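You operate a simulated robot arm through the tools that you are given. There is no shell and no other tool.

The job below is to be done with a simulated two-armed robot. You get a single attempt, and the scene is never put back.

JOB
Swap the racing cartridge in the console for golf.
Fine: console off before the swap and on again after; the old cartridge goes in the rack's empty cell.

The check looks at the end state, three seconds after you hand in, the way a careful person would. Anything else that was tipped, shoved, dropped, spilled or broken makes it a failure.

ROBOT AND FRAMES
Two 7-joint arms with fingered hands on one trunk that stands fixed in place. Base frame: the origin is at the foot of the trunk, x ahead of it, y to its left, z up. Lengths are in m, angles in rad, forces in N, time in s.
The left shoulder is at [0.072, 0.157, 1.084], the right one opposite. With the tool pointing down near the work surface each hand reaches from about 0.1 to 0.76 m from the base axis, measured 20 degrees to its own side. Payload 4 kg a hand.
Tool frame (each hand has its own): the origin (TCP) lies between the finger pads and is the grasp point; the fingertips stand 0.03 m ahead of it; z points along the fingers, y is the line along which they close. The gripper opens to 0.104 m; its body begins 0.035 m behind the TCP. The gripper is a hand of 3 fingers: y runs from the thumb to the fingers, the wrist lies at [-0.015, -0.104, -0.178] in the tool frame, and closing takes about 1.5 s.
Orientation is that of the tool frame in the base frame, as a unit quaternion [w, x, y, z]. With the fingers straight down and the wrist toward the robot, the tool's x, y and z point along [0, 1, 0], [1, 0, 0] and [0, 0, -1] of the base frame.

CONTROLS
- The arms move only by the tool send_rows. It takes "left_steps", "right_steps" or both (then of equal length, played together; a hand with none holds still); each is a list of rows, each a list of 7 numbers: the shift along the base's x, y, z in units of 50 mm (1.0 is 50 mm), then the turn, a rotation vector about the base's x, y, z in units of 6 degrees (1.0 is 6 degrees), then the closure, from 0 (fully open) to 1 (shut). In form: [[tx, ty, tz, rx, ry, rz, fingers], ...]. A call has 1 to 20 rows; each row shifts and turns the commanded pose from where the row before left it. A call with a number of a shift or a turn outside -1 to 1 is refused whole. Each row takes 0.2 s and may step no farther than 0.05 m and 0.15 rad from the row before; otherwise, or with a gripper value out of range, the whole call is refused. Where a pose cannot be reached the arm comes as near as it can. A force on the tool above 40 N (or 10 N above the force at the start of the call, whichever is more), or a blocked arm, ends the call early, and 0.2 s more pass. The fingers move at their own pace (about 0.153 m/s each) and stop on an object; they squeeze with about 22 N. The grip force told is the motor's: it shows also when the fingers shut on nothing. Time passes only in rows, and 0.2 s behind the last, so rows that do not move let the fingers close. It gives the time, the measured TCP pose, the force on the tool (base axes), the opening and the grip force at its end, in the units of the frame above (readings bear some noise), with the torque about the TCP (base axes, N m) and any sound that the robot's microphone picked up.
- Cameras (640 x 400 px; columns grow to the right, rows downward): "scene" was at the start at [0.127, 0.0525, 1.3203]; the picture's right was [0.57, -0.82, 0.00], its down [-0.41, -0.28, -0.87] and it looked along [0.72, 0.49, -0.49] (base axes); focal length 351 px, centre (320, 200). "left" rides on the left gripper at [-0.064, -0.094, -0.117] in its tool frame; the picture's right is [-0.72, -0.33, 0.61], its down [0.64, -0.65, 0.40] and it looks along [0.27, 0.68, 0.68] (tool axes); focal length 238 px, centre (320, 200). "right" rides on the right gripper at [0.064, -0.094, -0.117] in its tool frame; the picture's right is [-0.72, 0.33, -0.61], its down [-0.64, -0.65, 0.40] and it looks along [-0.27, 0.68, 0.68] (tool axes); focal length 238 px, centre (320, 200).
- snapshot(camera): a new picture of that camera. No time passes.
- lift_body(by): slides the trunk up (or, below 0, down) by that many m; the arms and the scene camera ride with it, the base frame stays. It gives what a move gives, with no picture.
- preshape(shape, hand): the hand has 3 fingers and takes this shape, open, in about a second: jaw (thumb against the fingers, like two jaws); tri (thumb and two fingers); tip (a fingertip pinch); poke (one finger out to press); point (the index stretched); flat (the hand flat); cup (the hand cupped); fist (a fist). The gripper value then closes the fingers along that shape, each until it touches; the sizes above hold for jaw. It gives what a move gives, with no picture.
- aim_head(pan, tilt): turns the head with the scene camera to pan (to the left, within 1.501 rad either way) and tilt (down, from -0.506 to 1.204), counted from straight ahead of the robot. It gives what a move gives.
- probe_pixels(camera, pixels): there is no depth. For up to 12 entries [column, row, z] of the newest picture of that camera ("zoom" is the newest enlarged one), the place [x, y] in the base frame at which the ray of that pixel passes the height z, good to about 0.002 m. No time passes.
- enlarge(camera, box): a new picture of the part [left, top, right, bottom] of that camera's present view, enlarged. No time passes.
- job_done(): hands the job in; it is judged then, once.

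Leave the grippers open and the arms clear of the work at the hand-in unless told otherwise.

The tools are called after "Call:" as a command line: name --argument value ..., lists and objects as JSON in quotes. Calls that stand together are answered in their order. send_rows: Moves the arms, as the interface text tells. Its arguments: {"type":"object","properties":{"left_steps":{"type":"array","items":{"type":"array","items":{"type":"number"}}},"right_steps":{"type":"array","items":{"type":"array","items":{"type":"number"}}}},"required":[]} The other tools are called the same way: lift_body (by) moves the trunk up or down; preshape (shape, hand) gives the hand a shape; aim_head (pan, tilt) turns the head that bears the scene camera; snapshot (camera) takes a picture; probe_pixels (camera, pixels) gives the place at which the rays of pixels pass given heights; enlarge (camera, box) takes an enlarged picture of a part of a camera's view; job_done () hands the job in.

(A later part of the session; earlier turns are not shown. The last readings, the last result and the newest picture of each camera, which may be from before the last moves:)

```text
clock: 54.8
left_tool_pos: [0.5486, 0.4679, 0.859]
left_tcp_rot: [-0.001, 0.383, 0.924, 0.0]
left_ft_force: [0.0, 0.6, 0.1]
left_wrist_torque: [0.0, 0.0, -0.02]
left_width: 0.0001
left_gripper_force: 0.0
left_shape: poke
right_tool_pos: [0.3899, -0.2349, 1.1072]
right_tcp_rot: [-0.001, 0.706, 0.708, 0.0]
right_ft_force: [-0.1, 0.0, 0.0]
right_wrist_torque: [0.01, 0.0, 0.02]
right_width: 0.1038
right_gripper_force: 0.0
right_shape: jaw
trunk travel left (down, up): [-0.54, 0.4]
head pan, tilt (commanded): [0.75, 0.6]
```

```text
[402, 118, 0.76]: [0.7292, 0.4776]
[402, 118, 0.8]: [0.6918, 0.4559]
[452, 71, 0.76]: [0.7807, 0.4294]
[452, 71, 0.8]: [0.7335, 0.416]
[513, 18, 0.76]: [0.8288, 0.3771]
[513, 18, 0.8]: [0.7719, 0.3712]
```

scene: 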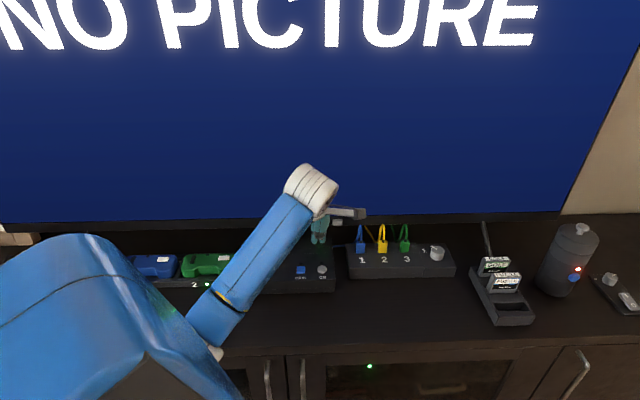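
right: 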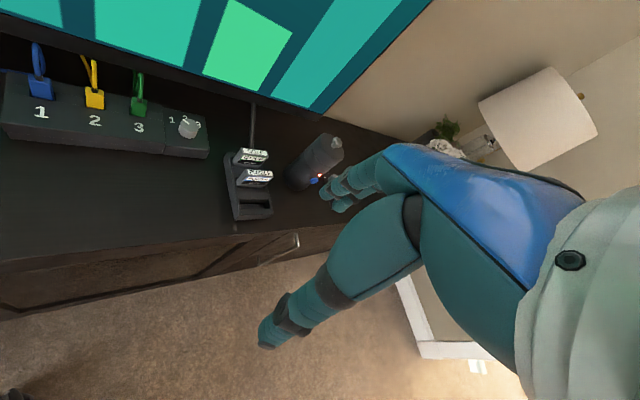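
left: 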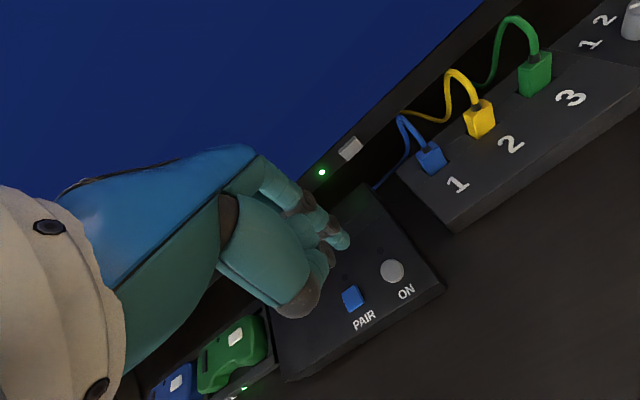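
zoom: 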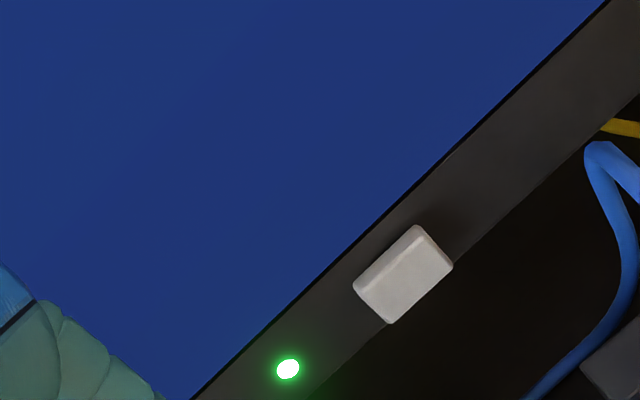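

Cable tops are at about z 0.80–0.805 and the hub front is at u 0.724. I'll raise the hand, switch to jaw, tilt to the 60° grasp orientation, and then lower the trunk.

Call:
send_rows --left_steps '[[0, 0, 0.9, 0, 0, 0, 0], [0, 0, 0.9, 0, 0, 0, 0], [0, 0, 0.9, 0, 0, 0, 0], [0, 0, 0.9, 0, 0, 0, 0], [0, 0, 0, 0, 0, 0, 0]]'

Call:
preshape --shape "jaw" --hand "left"

Call:
send_rows --left_steps '[[-0.1, 0.1, 0, -0.7071, -0.7071, 0, 0.6], [-0.1, 0.1, 0, -0.7071, -0.7071, 0, 0.6], [-0.1, 0.1, 0, -0.7071, -0.7071, 0, 0.6], [-0.1, 0.1, 0, -0.7071, -0.7071, 0, 0.6], [-0.1, 0.1, 0, -0.7071, -0.7071, 0, 0.6], [-0.1, 0.1, 0, -0.7071, -0.7071, 0, 0.6], [-0.1, 0.1, 0, -0.7071, -0.7071, 0, 0.6], [-0.1, 0.1, 0, -0.7071, -0.7071, 0, 0.6], [-0.1, 0.1, 0, -0.7071, -0.7071, 0, 0.6], [-0.1, 0.1, 0, -0.7071, -0.7071, 0, 0.6], [0, 0, 0, 0, 0, 0, 0.6]]'

Call:
snapshot --camera "scene"

```text
clock: 56.0
left_tool_pos: [0.5482, 0.4694, 1.0383]
left_tcp_rot: [-0.001, 0.383, 0.924, 0.0]
left_ft_force: [0.6, -0.1, -0.4]
left_wrist_torque: [-0.04, 0.02, 0.0]
left_width: 0.0001
left_gripper_force: 0.1
left_shape: poke
right_tool_pos: [0.3905, -0.2339, 1.1071]
right_tcp_rot: [0.0, 0.707, 0.707, -0.001]
right_ft_force: [0.0, 0.0, 0.3]
right_wrist_torque: [0.01, -0.01, 0.03]
right_width: 0.1038
right_gripper_force: 0.1
right_shape: jaw
trunk travel left (down, up): [-0.54, 0.4]
head pan, tilt (commanded): [0.75, 0.6]
```

```text
clock: 56.9
left_tool_pos: [0.5478, 0.4677, 1.0389]
left_tcp_rot: [0.0, 0.383, 0.924, 0.001]
left_ft_force: [0.4, -0.5, 0.4]
left_wrist_torque: [-0.01, 0.01, 0.0]
left_width: 0.1038
left_gripper_force: 0.1
left_shape: jaw
right_tool_pos: [0.3899, -0.2338, 1.1082]
right_tcp_rot: [-0.001, 0.706, 0.708, 0.0]
right_ft_force: [-0.6, 0.8, 0.7]
right_wrist_torque: [0.02, 0.0, 0.02]
right_width: 0.1039
right_gripper_force: 0.1
right_shape: jaw
trunk travel left (down, up): [-0.54, 0.4]
head pan, tilt (commanded): [0.75, 0.6]
```

```text
clock: 59.3
left_tool_pos: [0.4989, 0.5174, 1.0388]
left_tcp_rot: [0.463, 0.331, 0.8, -0.191]
left_ft_force: [-0.7, -0.2, -0.3]
left_wrist_torque: [-0.02, 0.01, -0.01]
left_width: 0.0422
left_gripper_force: 0.1
left_shape: jaw
right_tool_pos: [0.3903, -0.2345, 1.1078]
right_tcp_rot: [-0.001, 0.706, 0.708, 0.0]
right_ft_force: [-0.1, 0.0, -0.4]
right_wrist_torque: [0.03, -0.02, 0.03]
right_width: 0.1038
right_gripper_force: 0.1
right_shape: jaw
trunk travel left (down, up): [-0.54, 0.4]
head pan, tilt (commanded): [0.75, 0.6]
```

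```text
taken
```

scene: 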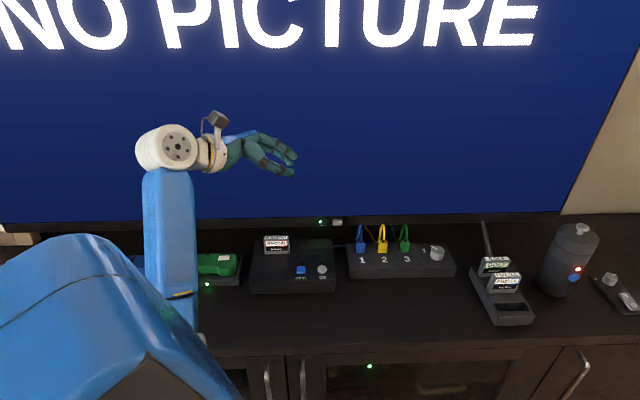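

The hand is tilted and half closed. Before lowering anything, I'll check where the cabinet's front edge is relative to the elbow.

Call:
probe_pixels --camera "scene" --pixels '[[250, 354, 0.705], [400, 340, 0.705], [560, 322, 0.705], [185, 325, 0.85], [185, 325, 0.95], [165, 150, 1.1], [200, 284, 0.705], [470, 300, 0.705]]'

Call:
aim_head --pan 1.1 --tilt 0.85

Call:
snapshot --camera "scene"

```text
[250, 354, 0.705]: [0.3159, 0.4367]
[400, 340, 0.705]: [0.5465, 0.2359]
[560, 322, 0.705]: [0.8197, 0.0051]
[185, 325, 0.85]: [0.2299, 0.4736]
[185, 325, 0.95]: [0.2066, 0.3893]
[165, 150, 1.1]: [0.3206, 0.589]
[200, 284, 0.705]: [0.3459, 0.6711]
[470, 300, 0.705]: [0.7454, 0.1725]
```

```text
clock: 60.1
left_tool_pos: [0.4993, 0.5188, 1.0384]
left_tcp_rot: [0.461, 0.332, 0.801, -0.191]
left_ft_force: [-0.2, -0.2, 0.3]
left_wrist_torque: [-0.01, -0.04, 0.03]
left_width: 0.0418
left_gripper_force: 0.1
left_shape: jaw
right_tool_pos: [0.3901, -0.2345, 1.1084]
right_tcp_rot: [-0.001, 0.707, 0.707, 0.0]
right_ft_force: [0.5, -1.1, -0.3]
right_wrist_torque: [0.02, -0.01, 0.02]
right_width: 0.1039
right_gripper_force: 0.0
right_shape: jaw
trunk travel left (down, up): [-0.54, 0.4]
head pan, tilt (commanded): [1.1, 0.85]
```

```text
taken
```

scene: 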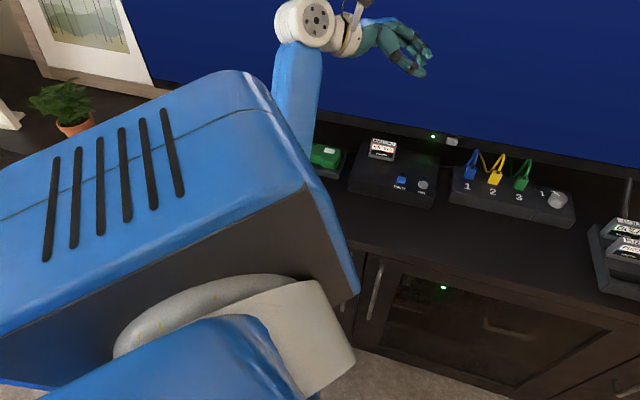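

The elbow hangs well in front of the cabinet (u about 0.40 against an edge at 0.55), so lowering the trunk is safe. I'll lower it 0.15 m.

Call:
lift_body --by -0.15

Call:
aim_head --pan 0.95 --tilt 0.5

Call:
snapshot --camera "scene"

Call:
snapshot --camera "left"

```text
clock: 61.9
left_tool_pos: [0.4986, 0.5188, 0.8886]
left_tcp_rot: [0.461, 0.332, 0.8, -0.192]
left_ft_force: [-0.8, -0.7, 0.7]
left_wrist_torque: [0.01, -0.03, 0.03]
left_width: 0.042
left_gripper_force: 0.1
left_shape: jaw
right_tool_pos: [0.3907, -0.2355, 0.9571]
right_tcp_rot: [0.0, 0.707, 0.708, -0.001]
right_ft_force: [0.8, 0.4, 0.2]
right_wrist_torque: [0.01, -0.01, -0.02]
right_width: 0.1038
right_gripper_force: 0.1
right_shape: jaw
trunk travel left (down, up): [-0.39, 0.55]
head pan, tilt (commanded): [1.1, 0.85]
```

```text
clock: 62.7
left_tool_pos: [0.498, 0.5184, 0.8885]
left_tcp_rot: [0.461, 0.332, 0.801, -0.191]
left_ft_force: [0.0, -0.1, 0.3]
left_wrist_torque: [0.02, 0.02, 0.0]
left_width: 0.042
left_gripper_force: 0.0
left_shape: jaw
right_tool_pos: [0.3892, -0.235, 0.9577]
right_tcp_rot: [-0.001, 0.706, 0.708, 0.0]
right_ft_force: [-0.9, 0.0, -0.2]
right_wrist_torque: [-0.01, 0.02, 0.02]
right_width: 0.1038
right_gripper_force: 0.1
right_shape: jaw
trunk travel left (down, up): [-0.39, 0.55]
head pan, tilt (commanded): [0.949, 0.499]
```

```text
taken
```

scene: 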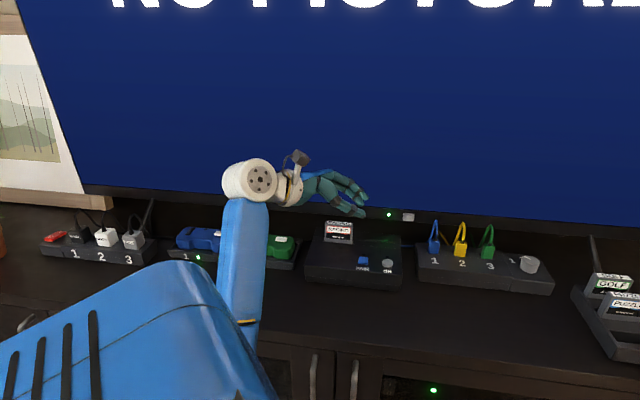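

```text
taken
```

left: 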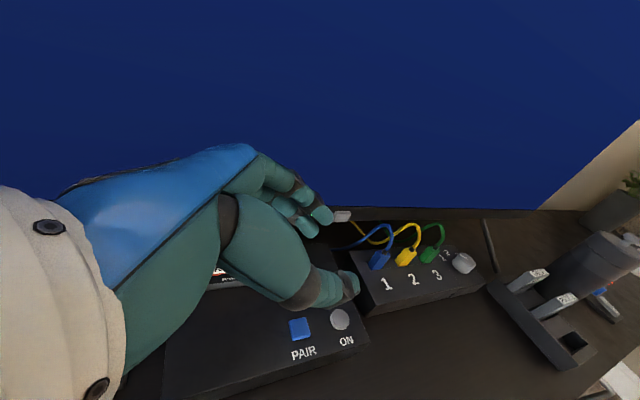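

Now I'll take a close look at racing from the present scene view to refine its position.

Call:
enlarge --camera "scene" --box '[310, 210, 370, 250]'

Call:
enlarge --camera "scene" --box '[260, 150, 400, 240]'

```text
10.00 times, centred on (340, 230) of scene
```

zoom: 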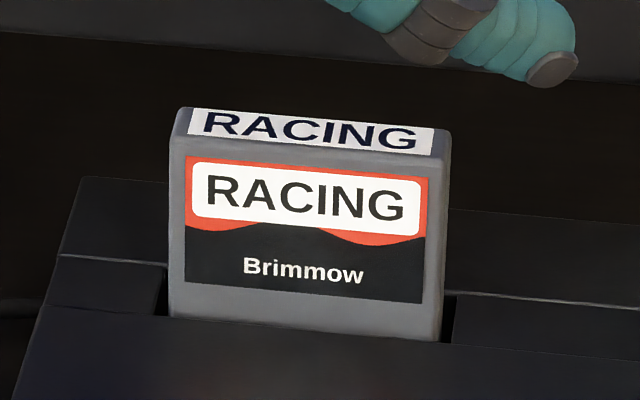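

```text
4.44 times, centred on (330, 195) of scene
```

zoom: 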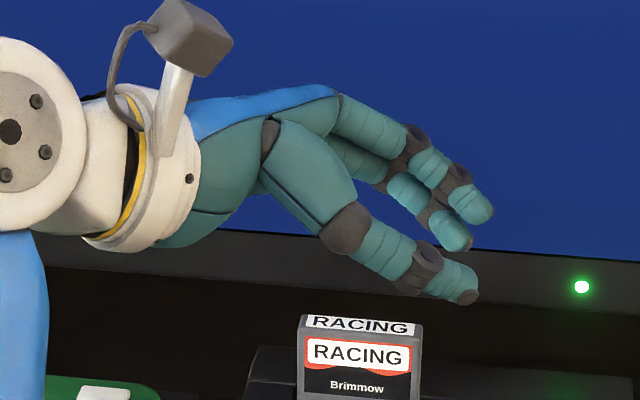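

Call:
probe_pixels --camera "scene" --pixels '[[325.2, 224, 0.788], [352.8, 226, 0.788], [326, 220.9, 0.788], [352.6, 223, 0.788], [325, 241.6, 0.74], [352, 244.3, 0.74], [325, 241.6, 0.75], [352, 244.3, 0.75], [324.4, 236.5, 0.745], [354, 240, 0.745], [313.5, 235.5, 0.745], [372, 240.5, 0.745]]'

```text
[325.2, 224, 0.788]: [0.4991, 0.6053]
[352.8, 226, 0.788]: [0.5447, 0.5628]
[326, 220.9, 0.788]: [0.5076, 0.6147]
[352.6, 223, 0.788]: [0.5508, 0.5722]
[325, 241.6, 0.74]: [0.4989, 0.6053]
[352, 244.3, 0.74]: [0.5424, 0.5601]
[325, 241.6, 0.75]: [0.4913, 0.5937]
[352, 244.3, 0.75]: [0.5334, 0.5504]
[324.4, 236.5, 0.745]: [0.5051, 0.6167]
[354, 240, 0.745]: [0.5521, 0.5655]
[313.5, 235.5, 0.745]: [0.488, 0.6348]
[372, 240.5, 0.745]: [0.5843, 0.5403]
```

Racing's centre is at u 0.788, r -0.0447 (x 0.5256, y 0.5888), its top at 0.788, and the deck at z 0.741. I'll move above it with the TCP at (0.5143, 0.5945), high at z 0.888, and look.

Call:
send_rows --left_steps '[[0.163, 0.761, 0, 0, 0, 0, 0.6], [0.163, 0.761, 0, 0, 0, 0, 0.6], [0, 0, 0, 0, 0, 0, 0.6]]'

Call:
enlarge --camera "scene" --box '[260, 150, 400, 250]'

Call:
snapshot --camera "left"

```text
clock: 63.5
left_tool_pos: [0.5152, 0.5949, 0.8883]
left_tcp_rot: [0.461, 0.331, 0.801, -0.191]
left_ft_force: [-0.1, 0.2, -0.2]
left_wrist_torque: [0.01, 0.02, -0.02]
left_width: 0.0421
left_gripper_force: 0.0
left_shape: jaw
right_tool_pos: [0.3891, -0.2334, 0.9574]
right_tcp_rot: [-0.003, 0.707, 0.708, 0.0]
right_ft_force: [0.1, 0.1, 0.1]
right_wrist_torque: [0.01, 0.0, 0.02]
right_width: 0.1037
right_gripper_force: 0.0
right_shape: jaw
trunk travel left (down, up): [-0.39, 0.55]
head pan, tilt (commanded): [0.949, 0.499]
```

```text
4.00 times, centred on (330, 200) of scene
```

zoom: 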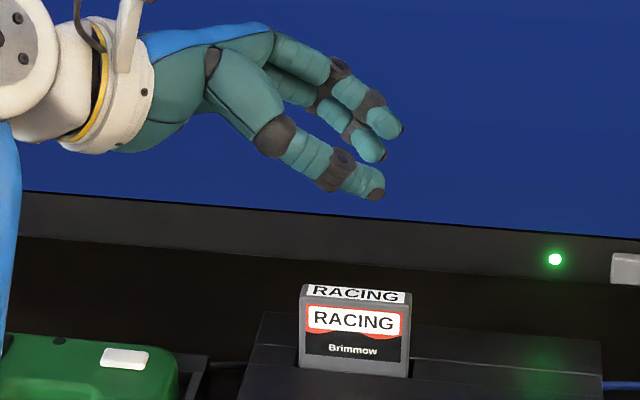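

```text
taken
```

left: 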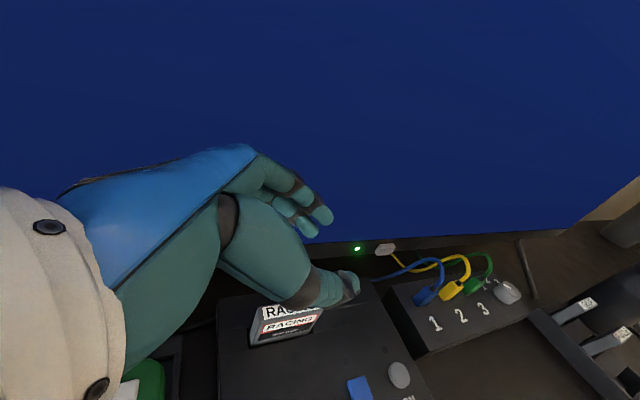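

Call:
probe_pixels --camera "scene" --pixels '[[344.5, 197, 0.86], [344.5, 197, 0.88], [348.75, 181.5, 0.86], [348.75, 181.5, 0.88], [348.75, 181.5, 0.9], [343.75, 188.5, 0.86], [343.75, 188.5, 0.88]]'

Call:
probe_pixels --camera "left" --pixels '[[350, 286, 0.86], [350, 286, 0.88], [327, 216, 0.86], [327, 216, 0.88], [327, 216, 0.9], [311, 232, 0.86], [311, 232, 0.88]]'

```text
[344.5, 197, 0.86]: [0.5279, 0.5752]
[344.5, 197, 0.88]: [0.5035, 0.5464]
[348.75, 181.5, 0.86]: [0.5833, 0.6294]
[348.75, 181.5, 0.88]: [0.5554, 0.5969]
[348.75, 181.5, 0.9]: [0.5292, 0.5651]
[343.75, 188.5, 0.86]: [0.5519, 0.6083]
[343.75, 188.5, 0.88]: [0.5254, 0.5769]
```

```text
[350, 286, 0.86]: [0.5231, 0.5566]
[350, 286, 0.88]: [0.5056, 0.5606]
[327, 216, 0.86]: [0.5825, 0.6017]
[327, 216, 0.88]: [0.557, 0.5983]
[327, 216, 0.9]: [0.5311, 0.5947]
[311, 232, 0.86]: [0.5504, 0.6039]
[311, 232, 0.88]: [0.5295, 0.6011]
```

The fingertip geometry checks out: thumb tip at tool (0.002,-0.026,0.030), finger tips at y about +0.031. I'll centre on the cartridge (+2.8 mm in x and y) and lower to z 0.815, just above it, then check alignment.

Call:
send_rows --left_steps '[[0.056, 0.056, -0.5, 0, 0, 0, 0.6], [0, 0, -0.5, 0, 0, 0, 0.6], [0, 0, -0.46, 0, 0, 0, 0.6], [0, 0, 0, 0, 0, 0, 0.6]]'

Call:
enlarge --camera "scene" --box '[280, 180, 380, 250]'

Call:
enlarge --camera "left" --box '[220, 170, 400, 350]'

```text
clock: 64.5
left_tool_pos: [0.5167, 0.5975, 0.816]
left_tcp_rot: [0.462, 0.331, 0.8, -0.191]
left_ft_force: [-0.1, -1.0, 0.1]
left_wrist_torque: [-0.02, -0.05, 0.04]
left_width: 0.0422
left_gripper_force: 0.1
left_shape: jaw
right_tool_pos: [0.3899, -0.2351, 0.958]
right_tcp_rot: [-0.001, 0.706, 0.708, 0.0]
right_ft_force: [0.3, -0.1, -0.4]
right_wrist_torque: [-0.02, 0.02, -0.02]
right_width: 0.1037
right_gripper_force: 0.1
right_shape: jaw
trunk travel left (down, up): [-0.39, 0.55]
head pan, tilt (commanded): [0.949, 0.499]
```

```text
5.71 times, centred on (330, 215) of scene
```

zoom: 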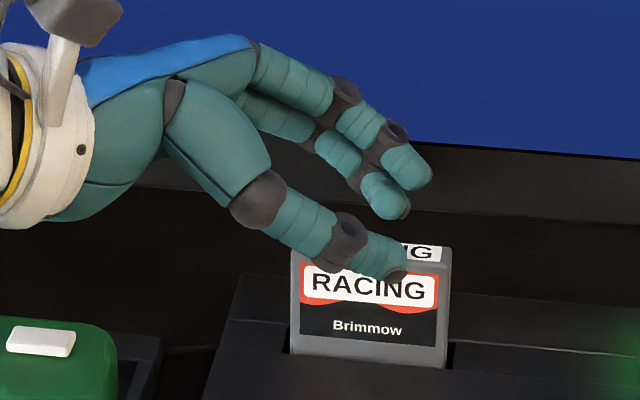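

```text
2.22 times, centred on (310, 260) of left
```

zoom: 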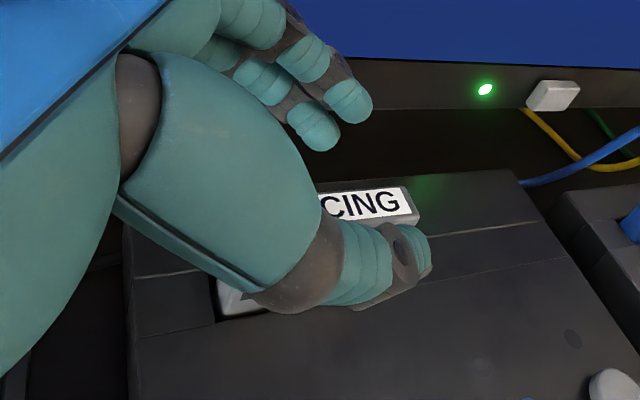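

Thumb in front, fingers behind, and the palm is clear. I'll lower to z 0.780.

Call:
send_rows --left_steps '[[0, 0, -0.25, 0, 0, 0, 0.6], [0, 0, -0.25, 0, 0, 0, 0.6], [0, 0, -0.22, 0, 0, 0, 0.6], [0, 0, 0, 0, 0, 0, 0.6]]'

Call:
enlarge --camera "scene" --box '[280, 190, 380, 260]'

Call:
enlarge --camera "left" --box '[220, 170, 400, 350]'

```text
clock: 65.5
left_tool_pos: [0.5179, 0.5972, 0.7806]
left_tcp_rot: [0.462, 0.331, 0.8, -0.191]
left_ft_force: [0.3, 0.9, 0.3]
left_wrist_torque: [0.01, 0.0, -0.01]
left_width: 0.042
left_gripper_force: 0.1
left_shape: jaw
right_tool_pos: [0.3887, -0.2353, 0.9575]
right_tcp_rot: [-0.001, 0.707, 0.708, 0.0]
right_ft_force: [-0.3, 0.9, 0.2]
right_wrist_torque: [-0.01, -0.01, -0.04]
right_width: 0.104
right_gripper_force: 0.1
right_shape: jaw
trunk travel left (down, up): [-0.39, 0.55]
head pan, tilt (commanded): [0.949, 0.499]
```

```text
5.71 times, centred on (330, 225) of scene
```

zoom: 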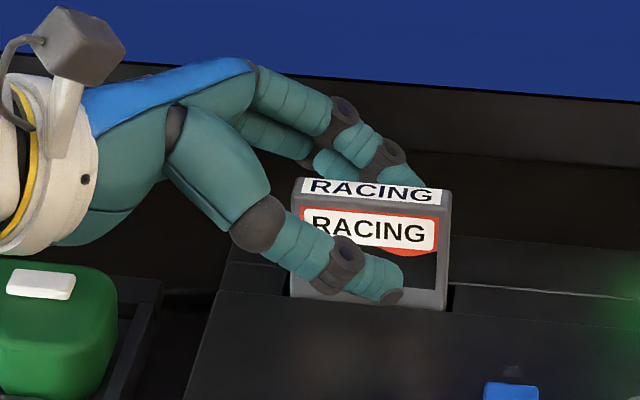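

```text
2.22 times, centred on (310, 260) of left
```

zoom: 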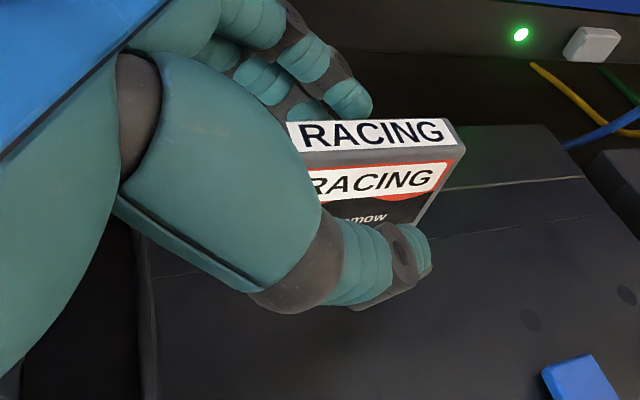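

Perfectly straddled. Now I'll close the fingers.

Call:
send_rows --left_steps '[[0, 0, 0, 0, 0, 0, 0.8], [0, 0, 0, 0, 0, 0, 0.9], [0, 0, 0, 0, 0, 0, 1], [0, 0, 0, 0, 0, 0, 1], [0, 0, 0, 0, 0, 0, 1], [0, 0, 0, 0, 0, 0, 1], [0, 0, 0, 0, 0, 0, 1]]'

Call:
enlarge --camera "scene" --box '[280, 190, 380, 260]'

Call:
enlarge --camera "left" --box '[220, 170, 400, 350]'

```text
clock: 67.1
left_tool_pos: [0.5183, 0.5983, 0.7795]
left_tcp_rot: [0.462, 0.331, 0.8, -0.191]
left_ft_force: [-0.3, -1.1, 0.2]
left_wrist_torque: [-0.01, 0.01, 0.02]
left_width: 0.0096
left_gripper_force: 22.7
left_shape: jaw
right_tool_pos: [0.39, -0.2344, 0.9575]
right_tcp_rot: [0.0, 0.708, 0.707, -0.001]
right_ft_force: [-0.1, -1.3, -0.4]
right_wrist_torque: [0.01, -0.01, 0.01]
right_width: 0.1036
right_gripper_force: 0.1
right_shape: jaw
trunk travel left (down, up): [-0.39, 0.55]
head pan, tilt (commanded): [0.949, 0.499]
```

```text
5.71 times, centred on (330, 225) of scene
```

zoom: 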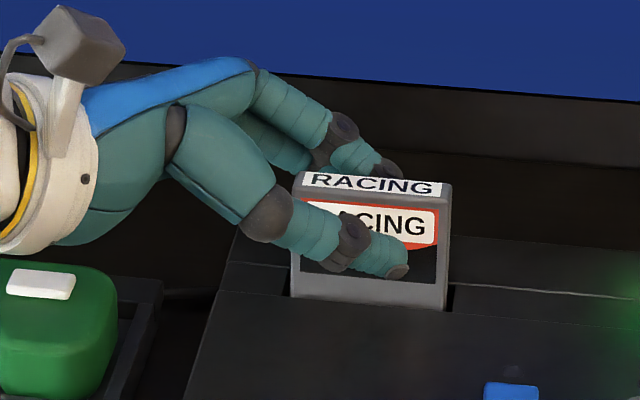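

```text
2.22 times, centred on (310, 260) of left
```

zoom: 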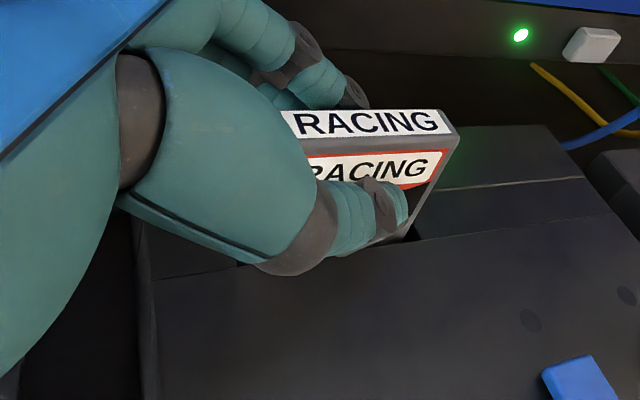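

The grip is firm at 22.7 N and 9.6 mm. I'll lift slowly straight up.

Call:
send_rows --left_steps '[[0, 0, 0.15, 0, 0, 0, 1], [0, 0, 0.2, 0, 0, 0, 1], [0, 0, 0.2, 0, 0, 0, 1], [0, 0, 0.3, 0, 0, 0, 1], [0, 0, 0.3, 0, 0, 0, 1], [0, 0, 0, 0, 0, 0, 1]]'

Call:
enlarge --camera "scene" --box '[270, 160, 390, 260]'

Call:
enlarge --camera "left" --box '[220, 170, 400, 350]'

```text
clock: 68.5
left_tool_pos: [0.5181, 0.5972, 0.837]
left_tcp_rot: [0.461, 0.331, 0.801, -0.192]
left_ft_force: [-0.1, 0.5, -0.5]
left_wrist_torque: [-0.02, -0.03, -0.01]
left_width: 0.0095
left_gripper_force: 21.7
left_shape: jaw
right_tool_pos: [0.3909, -0.2349, 0.9591]
right_tcp_rot: [0.0, 0.706, 0.708, 0.0]
right_ft_force: [0.1, -0.8, 0.2]
right_wrist_torque: [0.01, 0.0, 0.0]
right_width: 0.104
right_gripper_force: 0.0
right_shape: jaw
trunk travel left (down, up): [-0.39, 0.55]
head pan, tilt (commanded): [0.949, 0.499]
```

```text
4.00 times, centred on (330, 210) of scene
```

zoom: 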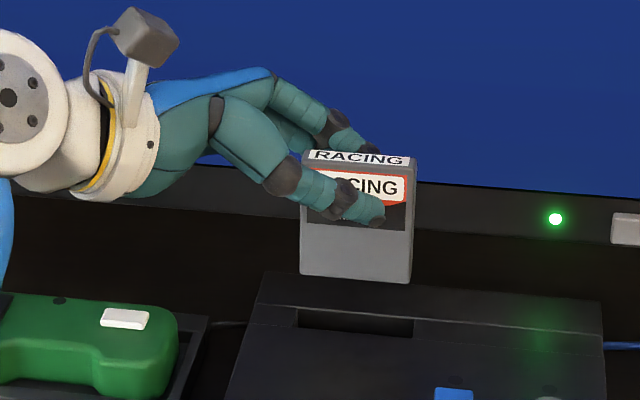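

```text
2.22 times, centred on (310, 260) of left
```

zoom: 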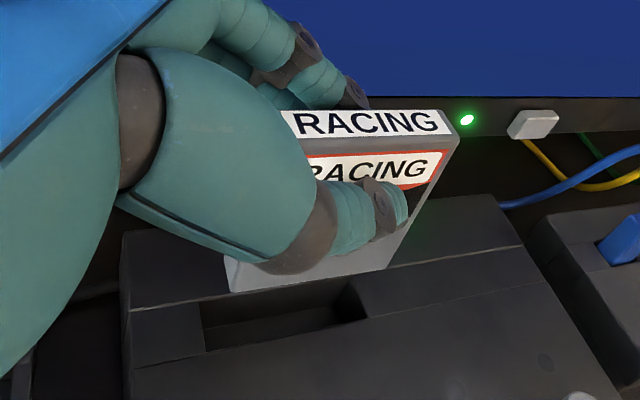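

Racing is out of the slot. I'll check how it hangs in the grip by triangulating its front top-right and bottom-right corners.

Call:
probe_pixels --camera "scene" --pixels '[[353, 230.75, 0.76], [353, 230.75, 0.78], [353.5, 202.3, 0.83], [353.5, 202.3, 0.85], [325, 229, 0.76], [325, 229, 0.78], [325.2, 200.5, 0.83], [325.2, 200.5, 0.85]]'

Call:
probe_pixels --camera "left" --pixels '[[339.3, 290.6, 0.76], [339.3, 290.6, 0.78], [371.7, 233.9, 0.83], [371.7, 233.9, 0.85]]'

```text
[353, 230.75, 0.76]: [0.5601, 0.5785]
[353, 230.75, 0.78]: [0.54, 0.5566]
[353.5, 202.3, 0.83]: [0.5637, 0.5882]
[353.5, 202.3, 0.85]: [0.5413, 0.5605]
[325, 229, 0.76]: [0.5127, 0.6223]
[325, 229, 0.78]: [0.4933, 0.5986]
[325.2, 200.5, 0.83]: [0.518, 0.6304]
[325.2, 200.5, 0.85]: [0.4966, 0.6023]
```

```text
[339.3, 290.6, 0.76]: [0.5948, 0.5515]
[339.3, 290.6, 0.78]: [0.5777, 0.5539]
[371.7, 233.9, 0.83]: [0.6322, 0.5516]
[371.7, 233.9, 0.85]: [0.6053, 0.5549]
```

The left probe used an older picture, so I'll take a fresh left snapshot and repeat.

Call:
snapshot --camera "left"

Call:
probe_pixels --camera "left" --pixels '[[339.3, 290.6, 0.76], [339.3, 290.6, 0.78], [371.7, 233.9, 0.83], [371.7, 233.9, 0.85]]'

```text
taken
```

left: 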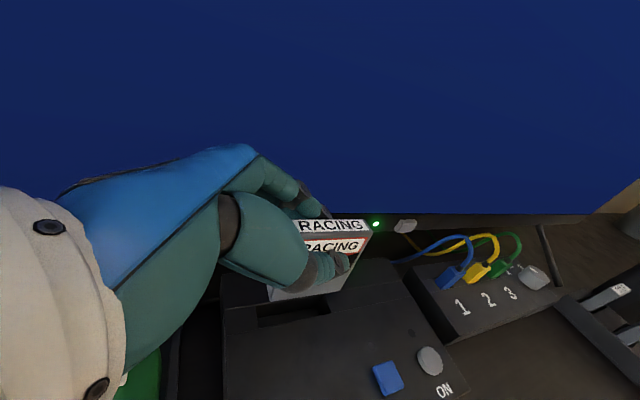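

```text
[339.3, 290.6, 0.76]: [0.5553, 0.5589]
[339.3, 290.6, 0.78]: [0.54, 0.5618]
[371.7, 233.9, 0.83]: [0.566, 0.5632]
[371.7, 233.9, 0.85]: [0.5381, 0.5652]
```

Racing hangs vertically: 71 mm tall, its bottom about 61 mm below the TCP. I'll raise to z 0.90, back away from the TV, then carry it diagonally toward the rack, well in front of the cables.

Call:
send_rows --left_steps '[[0, 0, 0.6, 0, 0, 0, 1], [0, 0, 0.66, 0, 0, 0, 1], [-0.613, -0.613, 0, 0, 0, 0, 1], [-0.613, -0.613, 0, 0, 0, 0, 1], [-0.613, -0.613, 0, 0, 0, 0, 1], [0.5745, -0.7327, 0, 0, 0, 0, 1], [0.5745, -0.7327, 0, 0, 0, 0, 1], [0.5745, -0.7327, 0, 0, 0, 0, 1], [0.5745, -0.7327, 0, 0, 0, 0, 1], [0, 0, 0, 0, 0, 0, 1]]'

Call:
aim_head --pan 0.4 --tilt 0.6

Call:
snapshot --camera "scene"

```text
clock: 70.7
left_tool_pos: [0.5414, 0.3576, 0.9014]
left_tcp_rot: [0.461, 0.332, 0.8, -0.19]
left_ft_force: [-0.7, -1.1, -0.5]
left_wrist_torque: [0.02, 0.02, 0.03]
left_width: 0.0094
left_gripper_force: 21.4
left_shape: jaw
right_tool_pos: [0.3877, -0.2348, 0.9575]
right_tcp_rot: [-0.001, 0.707, 0.707, 0.0]
right_ft_force: [0.3, 0.2, -1.0]
right_wrist_torque: [-0.01, -0.01, 0.01]
right_width: 0.1036
right_gripper_force: 0.1
right_shape: jaw
trunk travel left (down, up): [-0.39, 0.55]
head pan, tilt (commanded): [0.949, 0.499]
```

```text
clock: 71.7
left_tool_pos: [0.5416, 0.3572, 0.901]
left_tcp_rot: [0.461, 0.331, 0.801, -0.191]
left_ft_force: [-0.4, -0.2, -0.6]
left_wrist_torque: [0.03, 0.01, 0.02]
left_width: 0.0096
left_gripper_force: 22.6
left_shape: jaw
right_tool_pos: [0.3905, -0.2341, 0.9579]
right_tcp_rot: [-0.002, 0.706, 0.708, 0.0]
right_ft_force: [0.2, -0.5, 0.1]
right_wrist_torque: [0.02, 0.01, 0.01]
right_width: 0.1038
right_gripper_force: 0.0
right_shape: jaw
trunk travel left (down, up): [-0.39, 0.55]
head pan, tilt (commanded): [0.4, 0.6]
```

```text
taken
```

scene: 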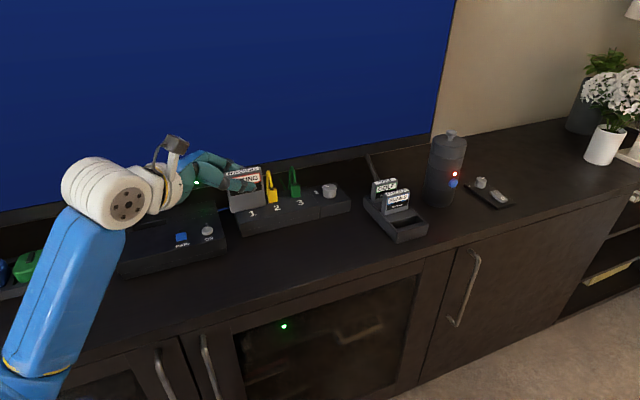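

The cartridge is held steady at (0.541, 0.357). The rack is unobstructed now, so I'll measure it from this lower viewpoint.

Call:
enlarge --camera "scene" --box '[355, 170, 435, 245]'

Call:
enlarge --camera "scene" --box '[375, 200, 435, 245]'

```text
5.33 times, centred on (395, 208) of scene
```

zoom: 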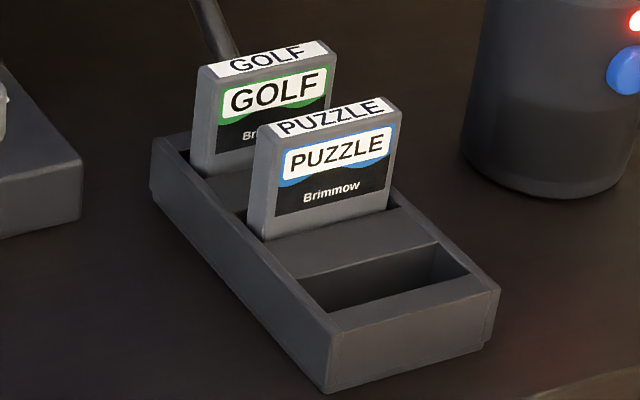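

```text
8.89 times, centred on (405, 222) of scene
```

zoom: 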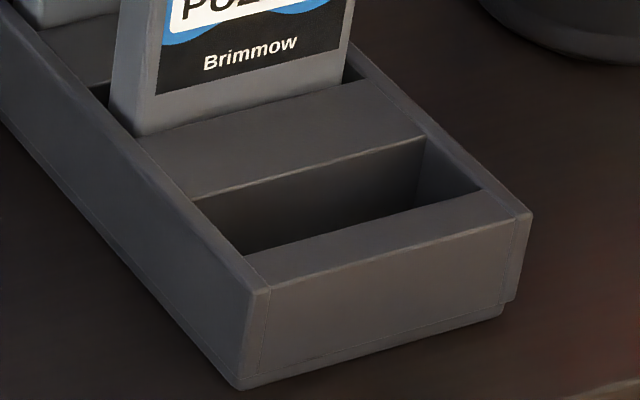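

Call:
probe_pixels --camera "scene" --pixels '[[390.6, 222.0, 0.743], [417.0, 214.9, 0.743], [423.0, 220.5, 0.743], [396.6, 228.2, 0.743], [398.25, 232.1, 0.743], [428.6, 223.5, 0.743], [390.6, 222.0, 0.733], [417.0, 214.9, 0.733], [423.0, 220.5, 0.733], [396.6, 228.2, 0.733], [398.25, 232.1, 0.733], [428.6, 223.5, 0.733]]'

Call:
probe_pixels --camera "scene" --pixels '[[372.1, 184.0, 0.786], [395.6, 179.0, 0.786], [397.2, 182.0, 0.786], [373.3, 187.0, 0.786], [382.0, 195.3, 0.786], [406.6, 189.5, 0.786], [408.8, 192.4, 0.786], [384.6, 199.0, 0.786]]'

```text
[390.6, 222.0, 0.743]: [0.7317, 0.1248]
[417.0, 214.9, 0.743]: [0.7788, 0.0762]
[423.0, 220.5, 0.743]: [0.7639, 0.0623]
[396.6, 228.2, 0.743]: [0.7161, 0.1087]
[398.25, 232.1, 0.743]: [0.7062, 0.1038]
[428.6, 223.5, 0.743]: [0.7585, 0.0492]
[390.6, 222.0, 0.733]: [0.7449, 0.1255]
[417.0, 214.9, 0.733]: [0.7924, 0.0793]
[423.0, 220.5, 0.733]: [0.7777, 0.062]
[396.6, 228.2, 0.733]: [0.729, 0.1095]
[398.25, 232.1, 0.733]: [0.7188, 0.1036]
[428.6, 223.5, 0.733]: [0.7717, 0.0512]
```

```text
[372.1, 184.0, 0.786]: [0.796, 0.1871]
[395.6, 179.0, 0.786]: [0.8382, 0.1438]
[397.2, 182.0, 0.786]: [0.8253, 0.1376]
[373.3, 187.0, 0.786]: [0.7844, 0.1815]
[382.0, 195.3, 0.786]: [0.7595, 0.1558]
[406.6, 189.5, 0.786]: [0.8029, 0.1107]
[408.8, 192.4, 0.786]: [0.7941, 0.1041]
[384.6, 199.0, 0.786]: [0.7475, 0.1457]
```

The two scene views disagree on the height of the golf and puzzle tops, so my rack heights need a better baseline. I'll use the left camera, which has a very different viewpoint.

Call:
snapshot --camera "left"

Call:
enlarge --camera "left" --box '[440, 200, 640, 380]'

```text
taken
```

left: 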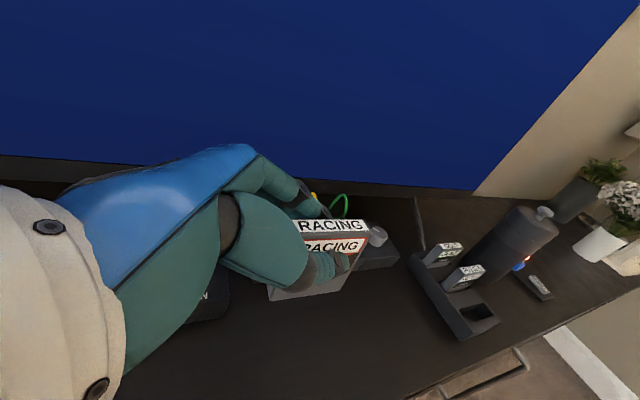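

```text
2.22 times, centred on (540, 290) of left
```

zoom: 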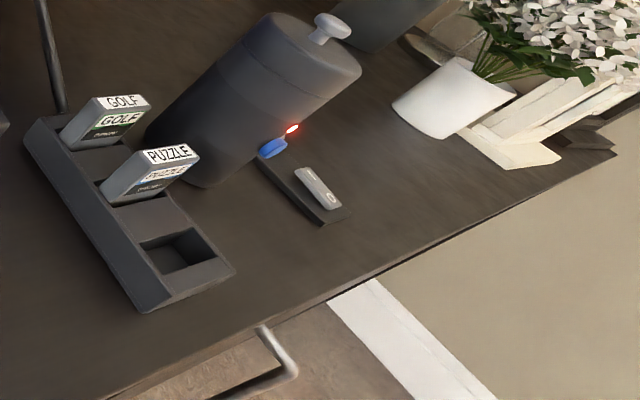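

Call:
enlarge --camera "left" --box '[405, 235, 505, 300]'

Call:
enlarge --camera "left" --box '[430, 285, 510, 345]'

```text
6.15 times, centred on (455, 268) of left
```

zoom: 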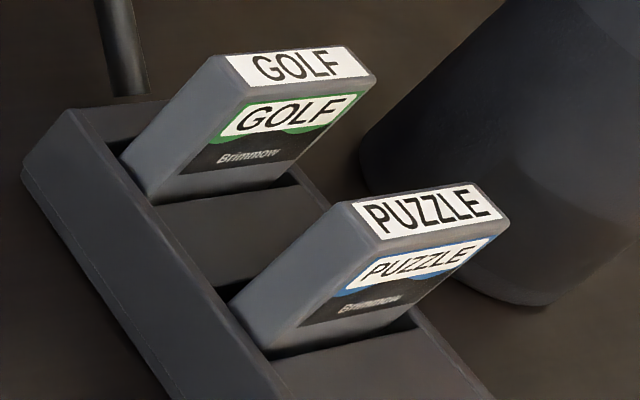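

```text
6.67 times, centred on (470, 315) of left
```

zoom: 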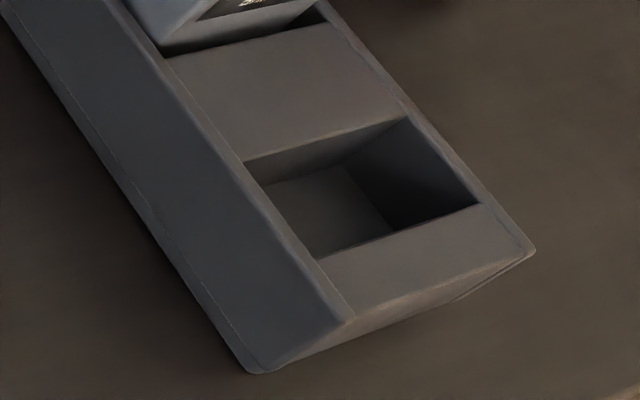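

Call:
probe_pixels --camera "left" --pixels '[[458.5, 309.3, 0.743], [483.0, 302.6, 0.743], [494.0, 315.75, 0.743], [470, 324, 0.743], [458.5, 309.3, 0.723], [483.0, 302.6, 0.723], [494.0, 315.75, 0.723], [470, 324, 0.723], [474.5, 332.7, 0.743], [502.2, 322.2, 0.743], [474.5, 332.7, 0.723], [502.2, 322.2, 0.723]]'

Call:
probe_pixels --camera "left" --pixels '[[438.7, 244.9, 0.786], [459.4, 243.0, 0.786], [464.3, 248.2, 0.786], [443.0, 251.3, 0.786], [458.3, 268.7, 0.786], [480.2, 265.4, 0.786], [485.6, 270.8, 0.786], [463.9, 275.3, 0.786], [438.7, 244.9, 0.766], [464.3, 248.2, 0.766], [458.3, 268.7, 0.766], [485.6, 270.8, 0.766]]'

```text
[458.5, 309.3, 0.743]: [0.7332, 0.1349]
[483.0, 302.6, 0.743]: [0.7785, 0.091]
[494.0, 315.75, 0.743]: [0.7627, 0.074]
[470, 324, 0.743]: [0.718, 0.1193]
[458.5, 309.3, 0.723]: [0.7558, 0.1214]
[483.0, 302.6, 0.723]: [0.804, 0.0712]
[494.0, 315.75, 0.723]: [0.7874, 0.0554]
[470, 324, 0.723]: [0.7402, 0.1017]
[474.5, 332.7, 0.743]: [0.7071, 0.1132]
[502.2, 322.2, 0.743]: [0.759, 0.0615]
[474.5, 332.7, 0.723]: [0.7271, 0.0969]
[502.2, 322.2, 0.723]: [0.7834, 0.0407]
```

```text
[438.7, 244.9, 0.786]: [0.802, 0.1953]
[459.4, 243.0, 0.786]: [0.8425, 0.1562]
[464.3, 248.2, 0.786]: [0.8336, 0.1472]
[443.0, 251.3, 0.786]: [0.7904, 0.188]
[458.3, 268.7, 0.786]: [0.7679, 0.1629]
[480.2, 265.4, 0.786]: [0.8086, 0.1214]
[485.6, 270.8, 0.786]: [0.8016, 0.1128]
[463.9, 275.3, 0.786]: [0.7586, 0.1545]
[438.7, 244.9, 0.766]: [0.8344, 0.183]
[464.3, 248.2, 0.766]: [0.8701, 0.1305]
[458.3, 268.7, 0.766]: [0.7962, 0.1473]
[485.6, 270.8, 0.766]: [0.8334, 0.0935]
```

The left/scene triangulation puts the rack rim at z about 0.731 and the empty-cell centre at about (0.763, 0.094), which is quite different from my first rough estimate. I'll zoom further in the scene on the golf and puzzle tops to fix their heights as well.

Call:
enlarge --camera "scene" --box '[362, 172, 412, 205]'

Call:
enlarge --camera "left" --box '[432, 236, 492, 282]'

```text
12.12 times, centred on (387, 188) of scene
```

zoom: 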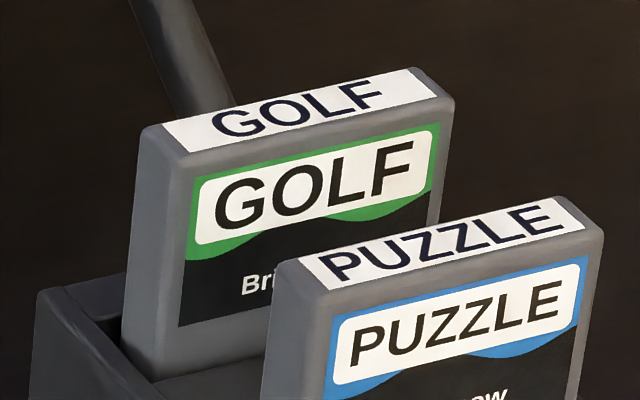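

```text
8.70 times, centred on (462, 259) of left
```

zoom: 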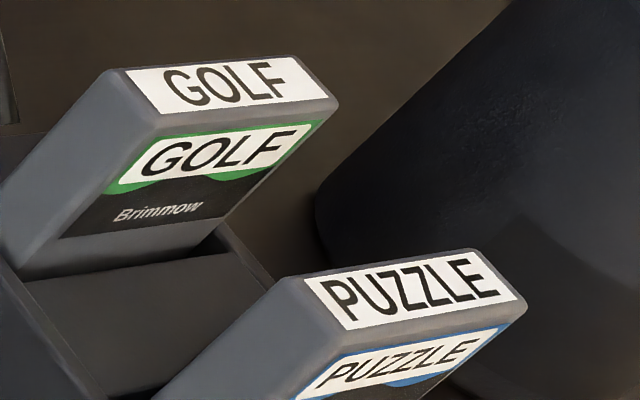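

Call:
probe_pixels --camera "scene" --pixels '[[373.96, 181.56, 0.775], [394.43, 177.11, 0.775], [396.57, 179.42, 0.775], [376.27, 184.04, 0.775], [385.18, 193.12, 0.775], [406.8, 187.83, 0.775], [409.11, 190.31, 0.775], [387.66, 195.43, 0.775], [373.96, 181.56, 0.785], [396.57, 179.42, 0.785], [385.18, 193.12, 0.785], [409.11, 190.31, 0.785]]'

Call:
probe_pixels --camera "left" --pixels '[[439.7, 244.29, 0.775], [459.24, 242.56, 0.775], [462.92, 247.16, 0.775], [443.61, 249.23, 0.775], [460.28, 267.97, 0.775], [479.82, 264.98, 0.775], [484.76, 270.26, 0.775], [464.87, 273.94, 0.775], [439.7, 244.29, 0.785], [462.92, 247.16, 0.785], [460.28, 267.97, 0.785], [484.76, 270.26, 0.785]]'

```text
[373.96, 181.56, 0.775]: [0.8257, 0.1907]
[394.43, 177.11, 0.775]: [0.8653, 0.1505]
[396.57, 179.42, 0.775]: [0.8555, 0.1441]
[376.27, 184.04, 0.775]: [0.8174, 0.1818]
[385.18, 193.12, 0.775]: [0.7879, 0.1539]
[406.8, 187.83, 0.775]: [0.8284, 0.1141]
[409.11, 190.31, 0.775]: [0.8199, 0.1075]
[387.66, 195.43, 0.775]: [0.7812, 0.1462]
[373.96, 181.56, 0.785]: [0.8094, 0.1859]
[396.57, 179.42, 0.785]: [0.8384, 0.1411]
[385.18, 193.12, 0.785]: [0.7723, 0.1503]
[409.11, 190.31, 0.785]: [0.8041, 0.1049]
```

```text
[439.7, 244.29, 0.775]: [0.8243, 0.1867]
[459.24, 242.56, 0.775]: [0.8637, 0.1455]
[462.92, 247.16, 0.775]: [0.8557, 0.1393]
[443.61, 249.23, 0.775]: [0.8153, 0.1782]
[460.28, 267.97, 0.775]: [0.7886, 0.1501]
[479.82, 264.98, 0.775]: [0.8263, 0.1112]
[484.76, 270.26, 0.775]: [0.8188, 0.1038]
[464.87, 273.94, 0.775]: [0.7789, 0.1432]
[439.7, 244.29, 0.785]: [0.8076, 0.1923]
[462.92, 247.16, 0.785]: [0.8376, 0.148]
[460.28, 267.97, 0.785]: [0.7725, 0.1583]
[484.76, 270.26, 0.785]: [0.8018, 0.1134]
```

The numbers now agree well: golf (u 0.7065), puzzle (0.6564) and the empty cell (0.6062) are spaced at exactly 50 mm, with r 0.473, rim z 0.731 and tops at 0.7787. Before lowering next to puzzle I need to know how far the finger backs stick out while gripping.

Call:
enlarge --camera "scene" --box '[185, 140, 275, 215]'

Call:
enlarge --camera "left" --box '[220, 140, 390, 310]'

```text
5.33 times, centred on (230, 178) of scene
```

zoom: 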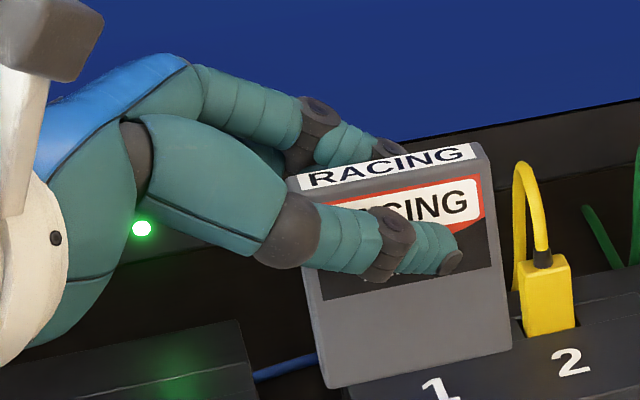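

```text
2.35 times, centred on (305, 225) of left
```

zoom: 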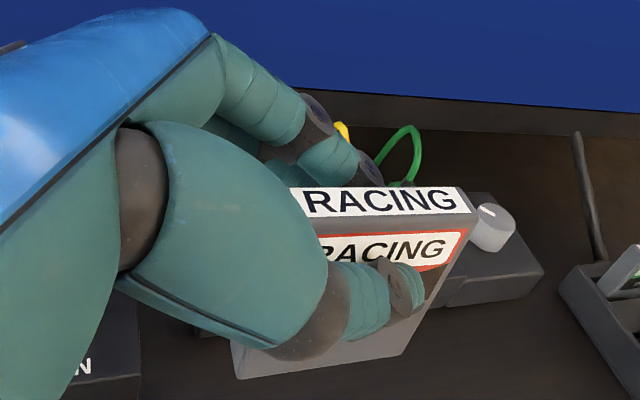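

Call:
probe_pixels --camera "scene" --pixels '[[231, 159.2, 0.9], [231, 159.2, 0.94], [245.5, 165.8, 0.9], [245.5, 165.8, 0.94], [200.5, 152.5, 0.92], [200.5, 152.5, 0.96]]'

Call:
probe_pixels --camera "left" --pixels '[[305, 181.5, 0.9], [305, 181.5, 0.94], [326, 205, 0.9], [326, 205, 0.94], [261, 155.5, 0.92], [261, 155.5, 0.96]]'

```text
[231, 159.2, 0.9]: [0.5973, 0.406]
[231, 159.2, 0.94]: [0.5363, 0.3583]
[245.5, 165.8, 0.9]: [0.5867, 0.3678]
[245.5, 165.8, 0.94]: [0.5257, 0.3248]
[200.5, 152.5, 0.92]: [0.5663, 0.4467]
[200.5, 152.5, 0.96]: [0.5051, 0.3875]
```

```text
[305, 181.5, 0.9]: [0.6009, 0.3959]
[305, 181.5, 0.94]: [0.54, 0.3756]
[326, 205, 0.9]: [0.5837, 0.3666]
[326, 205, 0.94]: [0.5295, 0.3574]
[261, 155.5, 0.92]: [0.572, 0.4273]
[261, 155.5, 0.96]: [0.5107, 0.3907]
```

While gripping, the finger middle joints bulge to about u +47 mm, but puzzle's face is at +44 mm from the cell centre, so this grip would rub on puzzle. Gripping the cartridge further to its left (TCP about 40 mm left of centre) puts those joints clear of puzzle's edge. I'll take racing back to its slot by the exact reverse path, so I can regrip there.

Call:
send_rows --left_steps '[[-0.5745, 0.7327, 0, 0, 0, 0, 1], [-0.5745, 0.7327, 0, 0, 0, 0, 1], [-0.5745, 0.7327, 0, 0, 0, 0, 1], [-0.5745, 0.7327, 0, 0, 0, 0, 1], [0.613, 0.613, 0, 0, 0, 0, 1], [0.613, 0.613, 0, 0, 0, 0, 1], [0.613, 0.613, 0, 0, 0, 0, 1], [0, 0, -0.66, 0, 0, 0, 1], [0, 0, -0.6, 0, 0, 0, 1], [0, 0, 0, 0, 0, 0, 1]]'

Call:
aim_head --pan 0.95 --tilt 0.5

Call:
enlarge --camera "scene" --box '[270, 160, 390, 260]'

Call:
enlarge --camera "left" --box '[220, 170, 400, 350]'

```text
clock: 73.9
left_tool_pos: [0.5173, 0.5985, 0.8373]
left_tcp_rot: [0.461, 0.331, 0.801, -0.191]
left_ft_force: [0.5, 0.1, -0.9]
left_wrist_torque: [-0.02, -0.03, -0.03]
left_width: 0.0097
left_gripper_force: 21.9
left_shape: jaw
right_tool_pos: [0.3895, -0.2352, 0.9584]
right_tcp_rot: [-0.001, 0.706, 0.708, 0.0]
right_ft_force: [0.4, -0.9, -0.6]
right_wrist_torque: [0.0, -0.03, 0.0]
right_width: 0.104
right_gripper_force: 0.0
right_shape: jaw
trunk travel left (down, up): [-0.39, 0.55]
head pan, tilt (commanded): [0.4, 0.6]
```

```text
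clock: 74.9
left_tool_pos: [0.5175, 0.5971, 0.8374]
left_tcp_rot: [0.461, 0.331, 0.801, -0.191]
left_ft_force: [-0.7, 0.2, 0.0]
left_wrist_torque: [0.0, -0.02, 0.0]
left_width: 0.0094
left_gripper_force: 21.5
left_shape: jaw
right_tool_pos: [0.3902, -0.2338, 0.9576]
right_tcp_rot: [-0.001, 0.707, 0.707, -0.001]
right_ft_force: [0.3, 0.2, 0.7]
right_wrist_torque: [0.02, -0.01, 0.0]
right_width: 0.1038
right_gripper_force: 0.0
right_shape: jaw
trunk travel left (down, up): [-0.39, 0.55]
head pan, tilt (commanded): [0.949, 0.499]
```

```text
4.00 times, centred on (330, 210) of scene
```

zoom: 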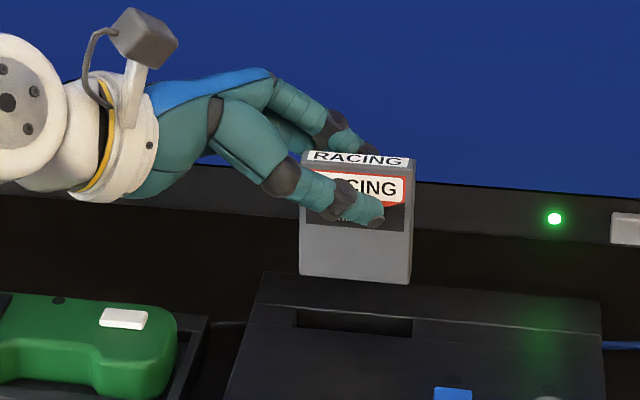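

```text
2.22 times, centred on (310, 260) of left
```

zoom: 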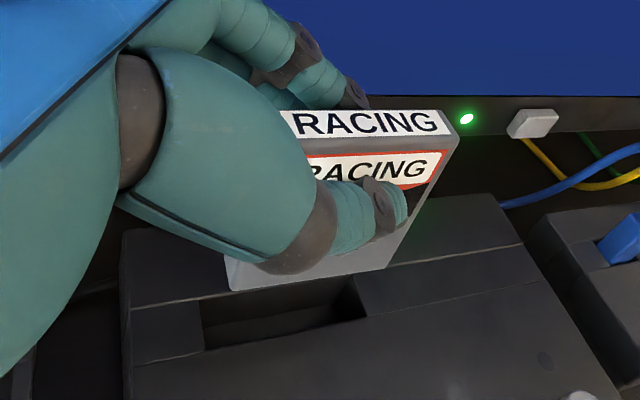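

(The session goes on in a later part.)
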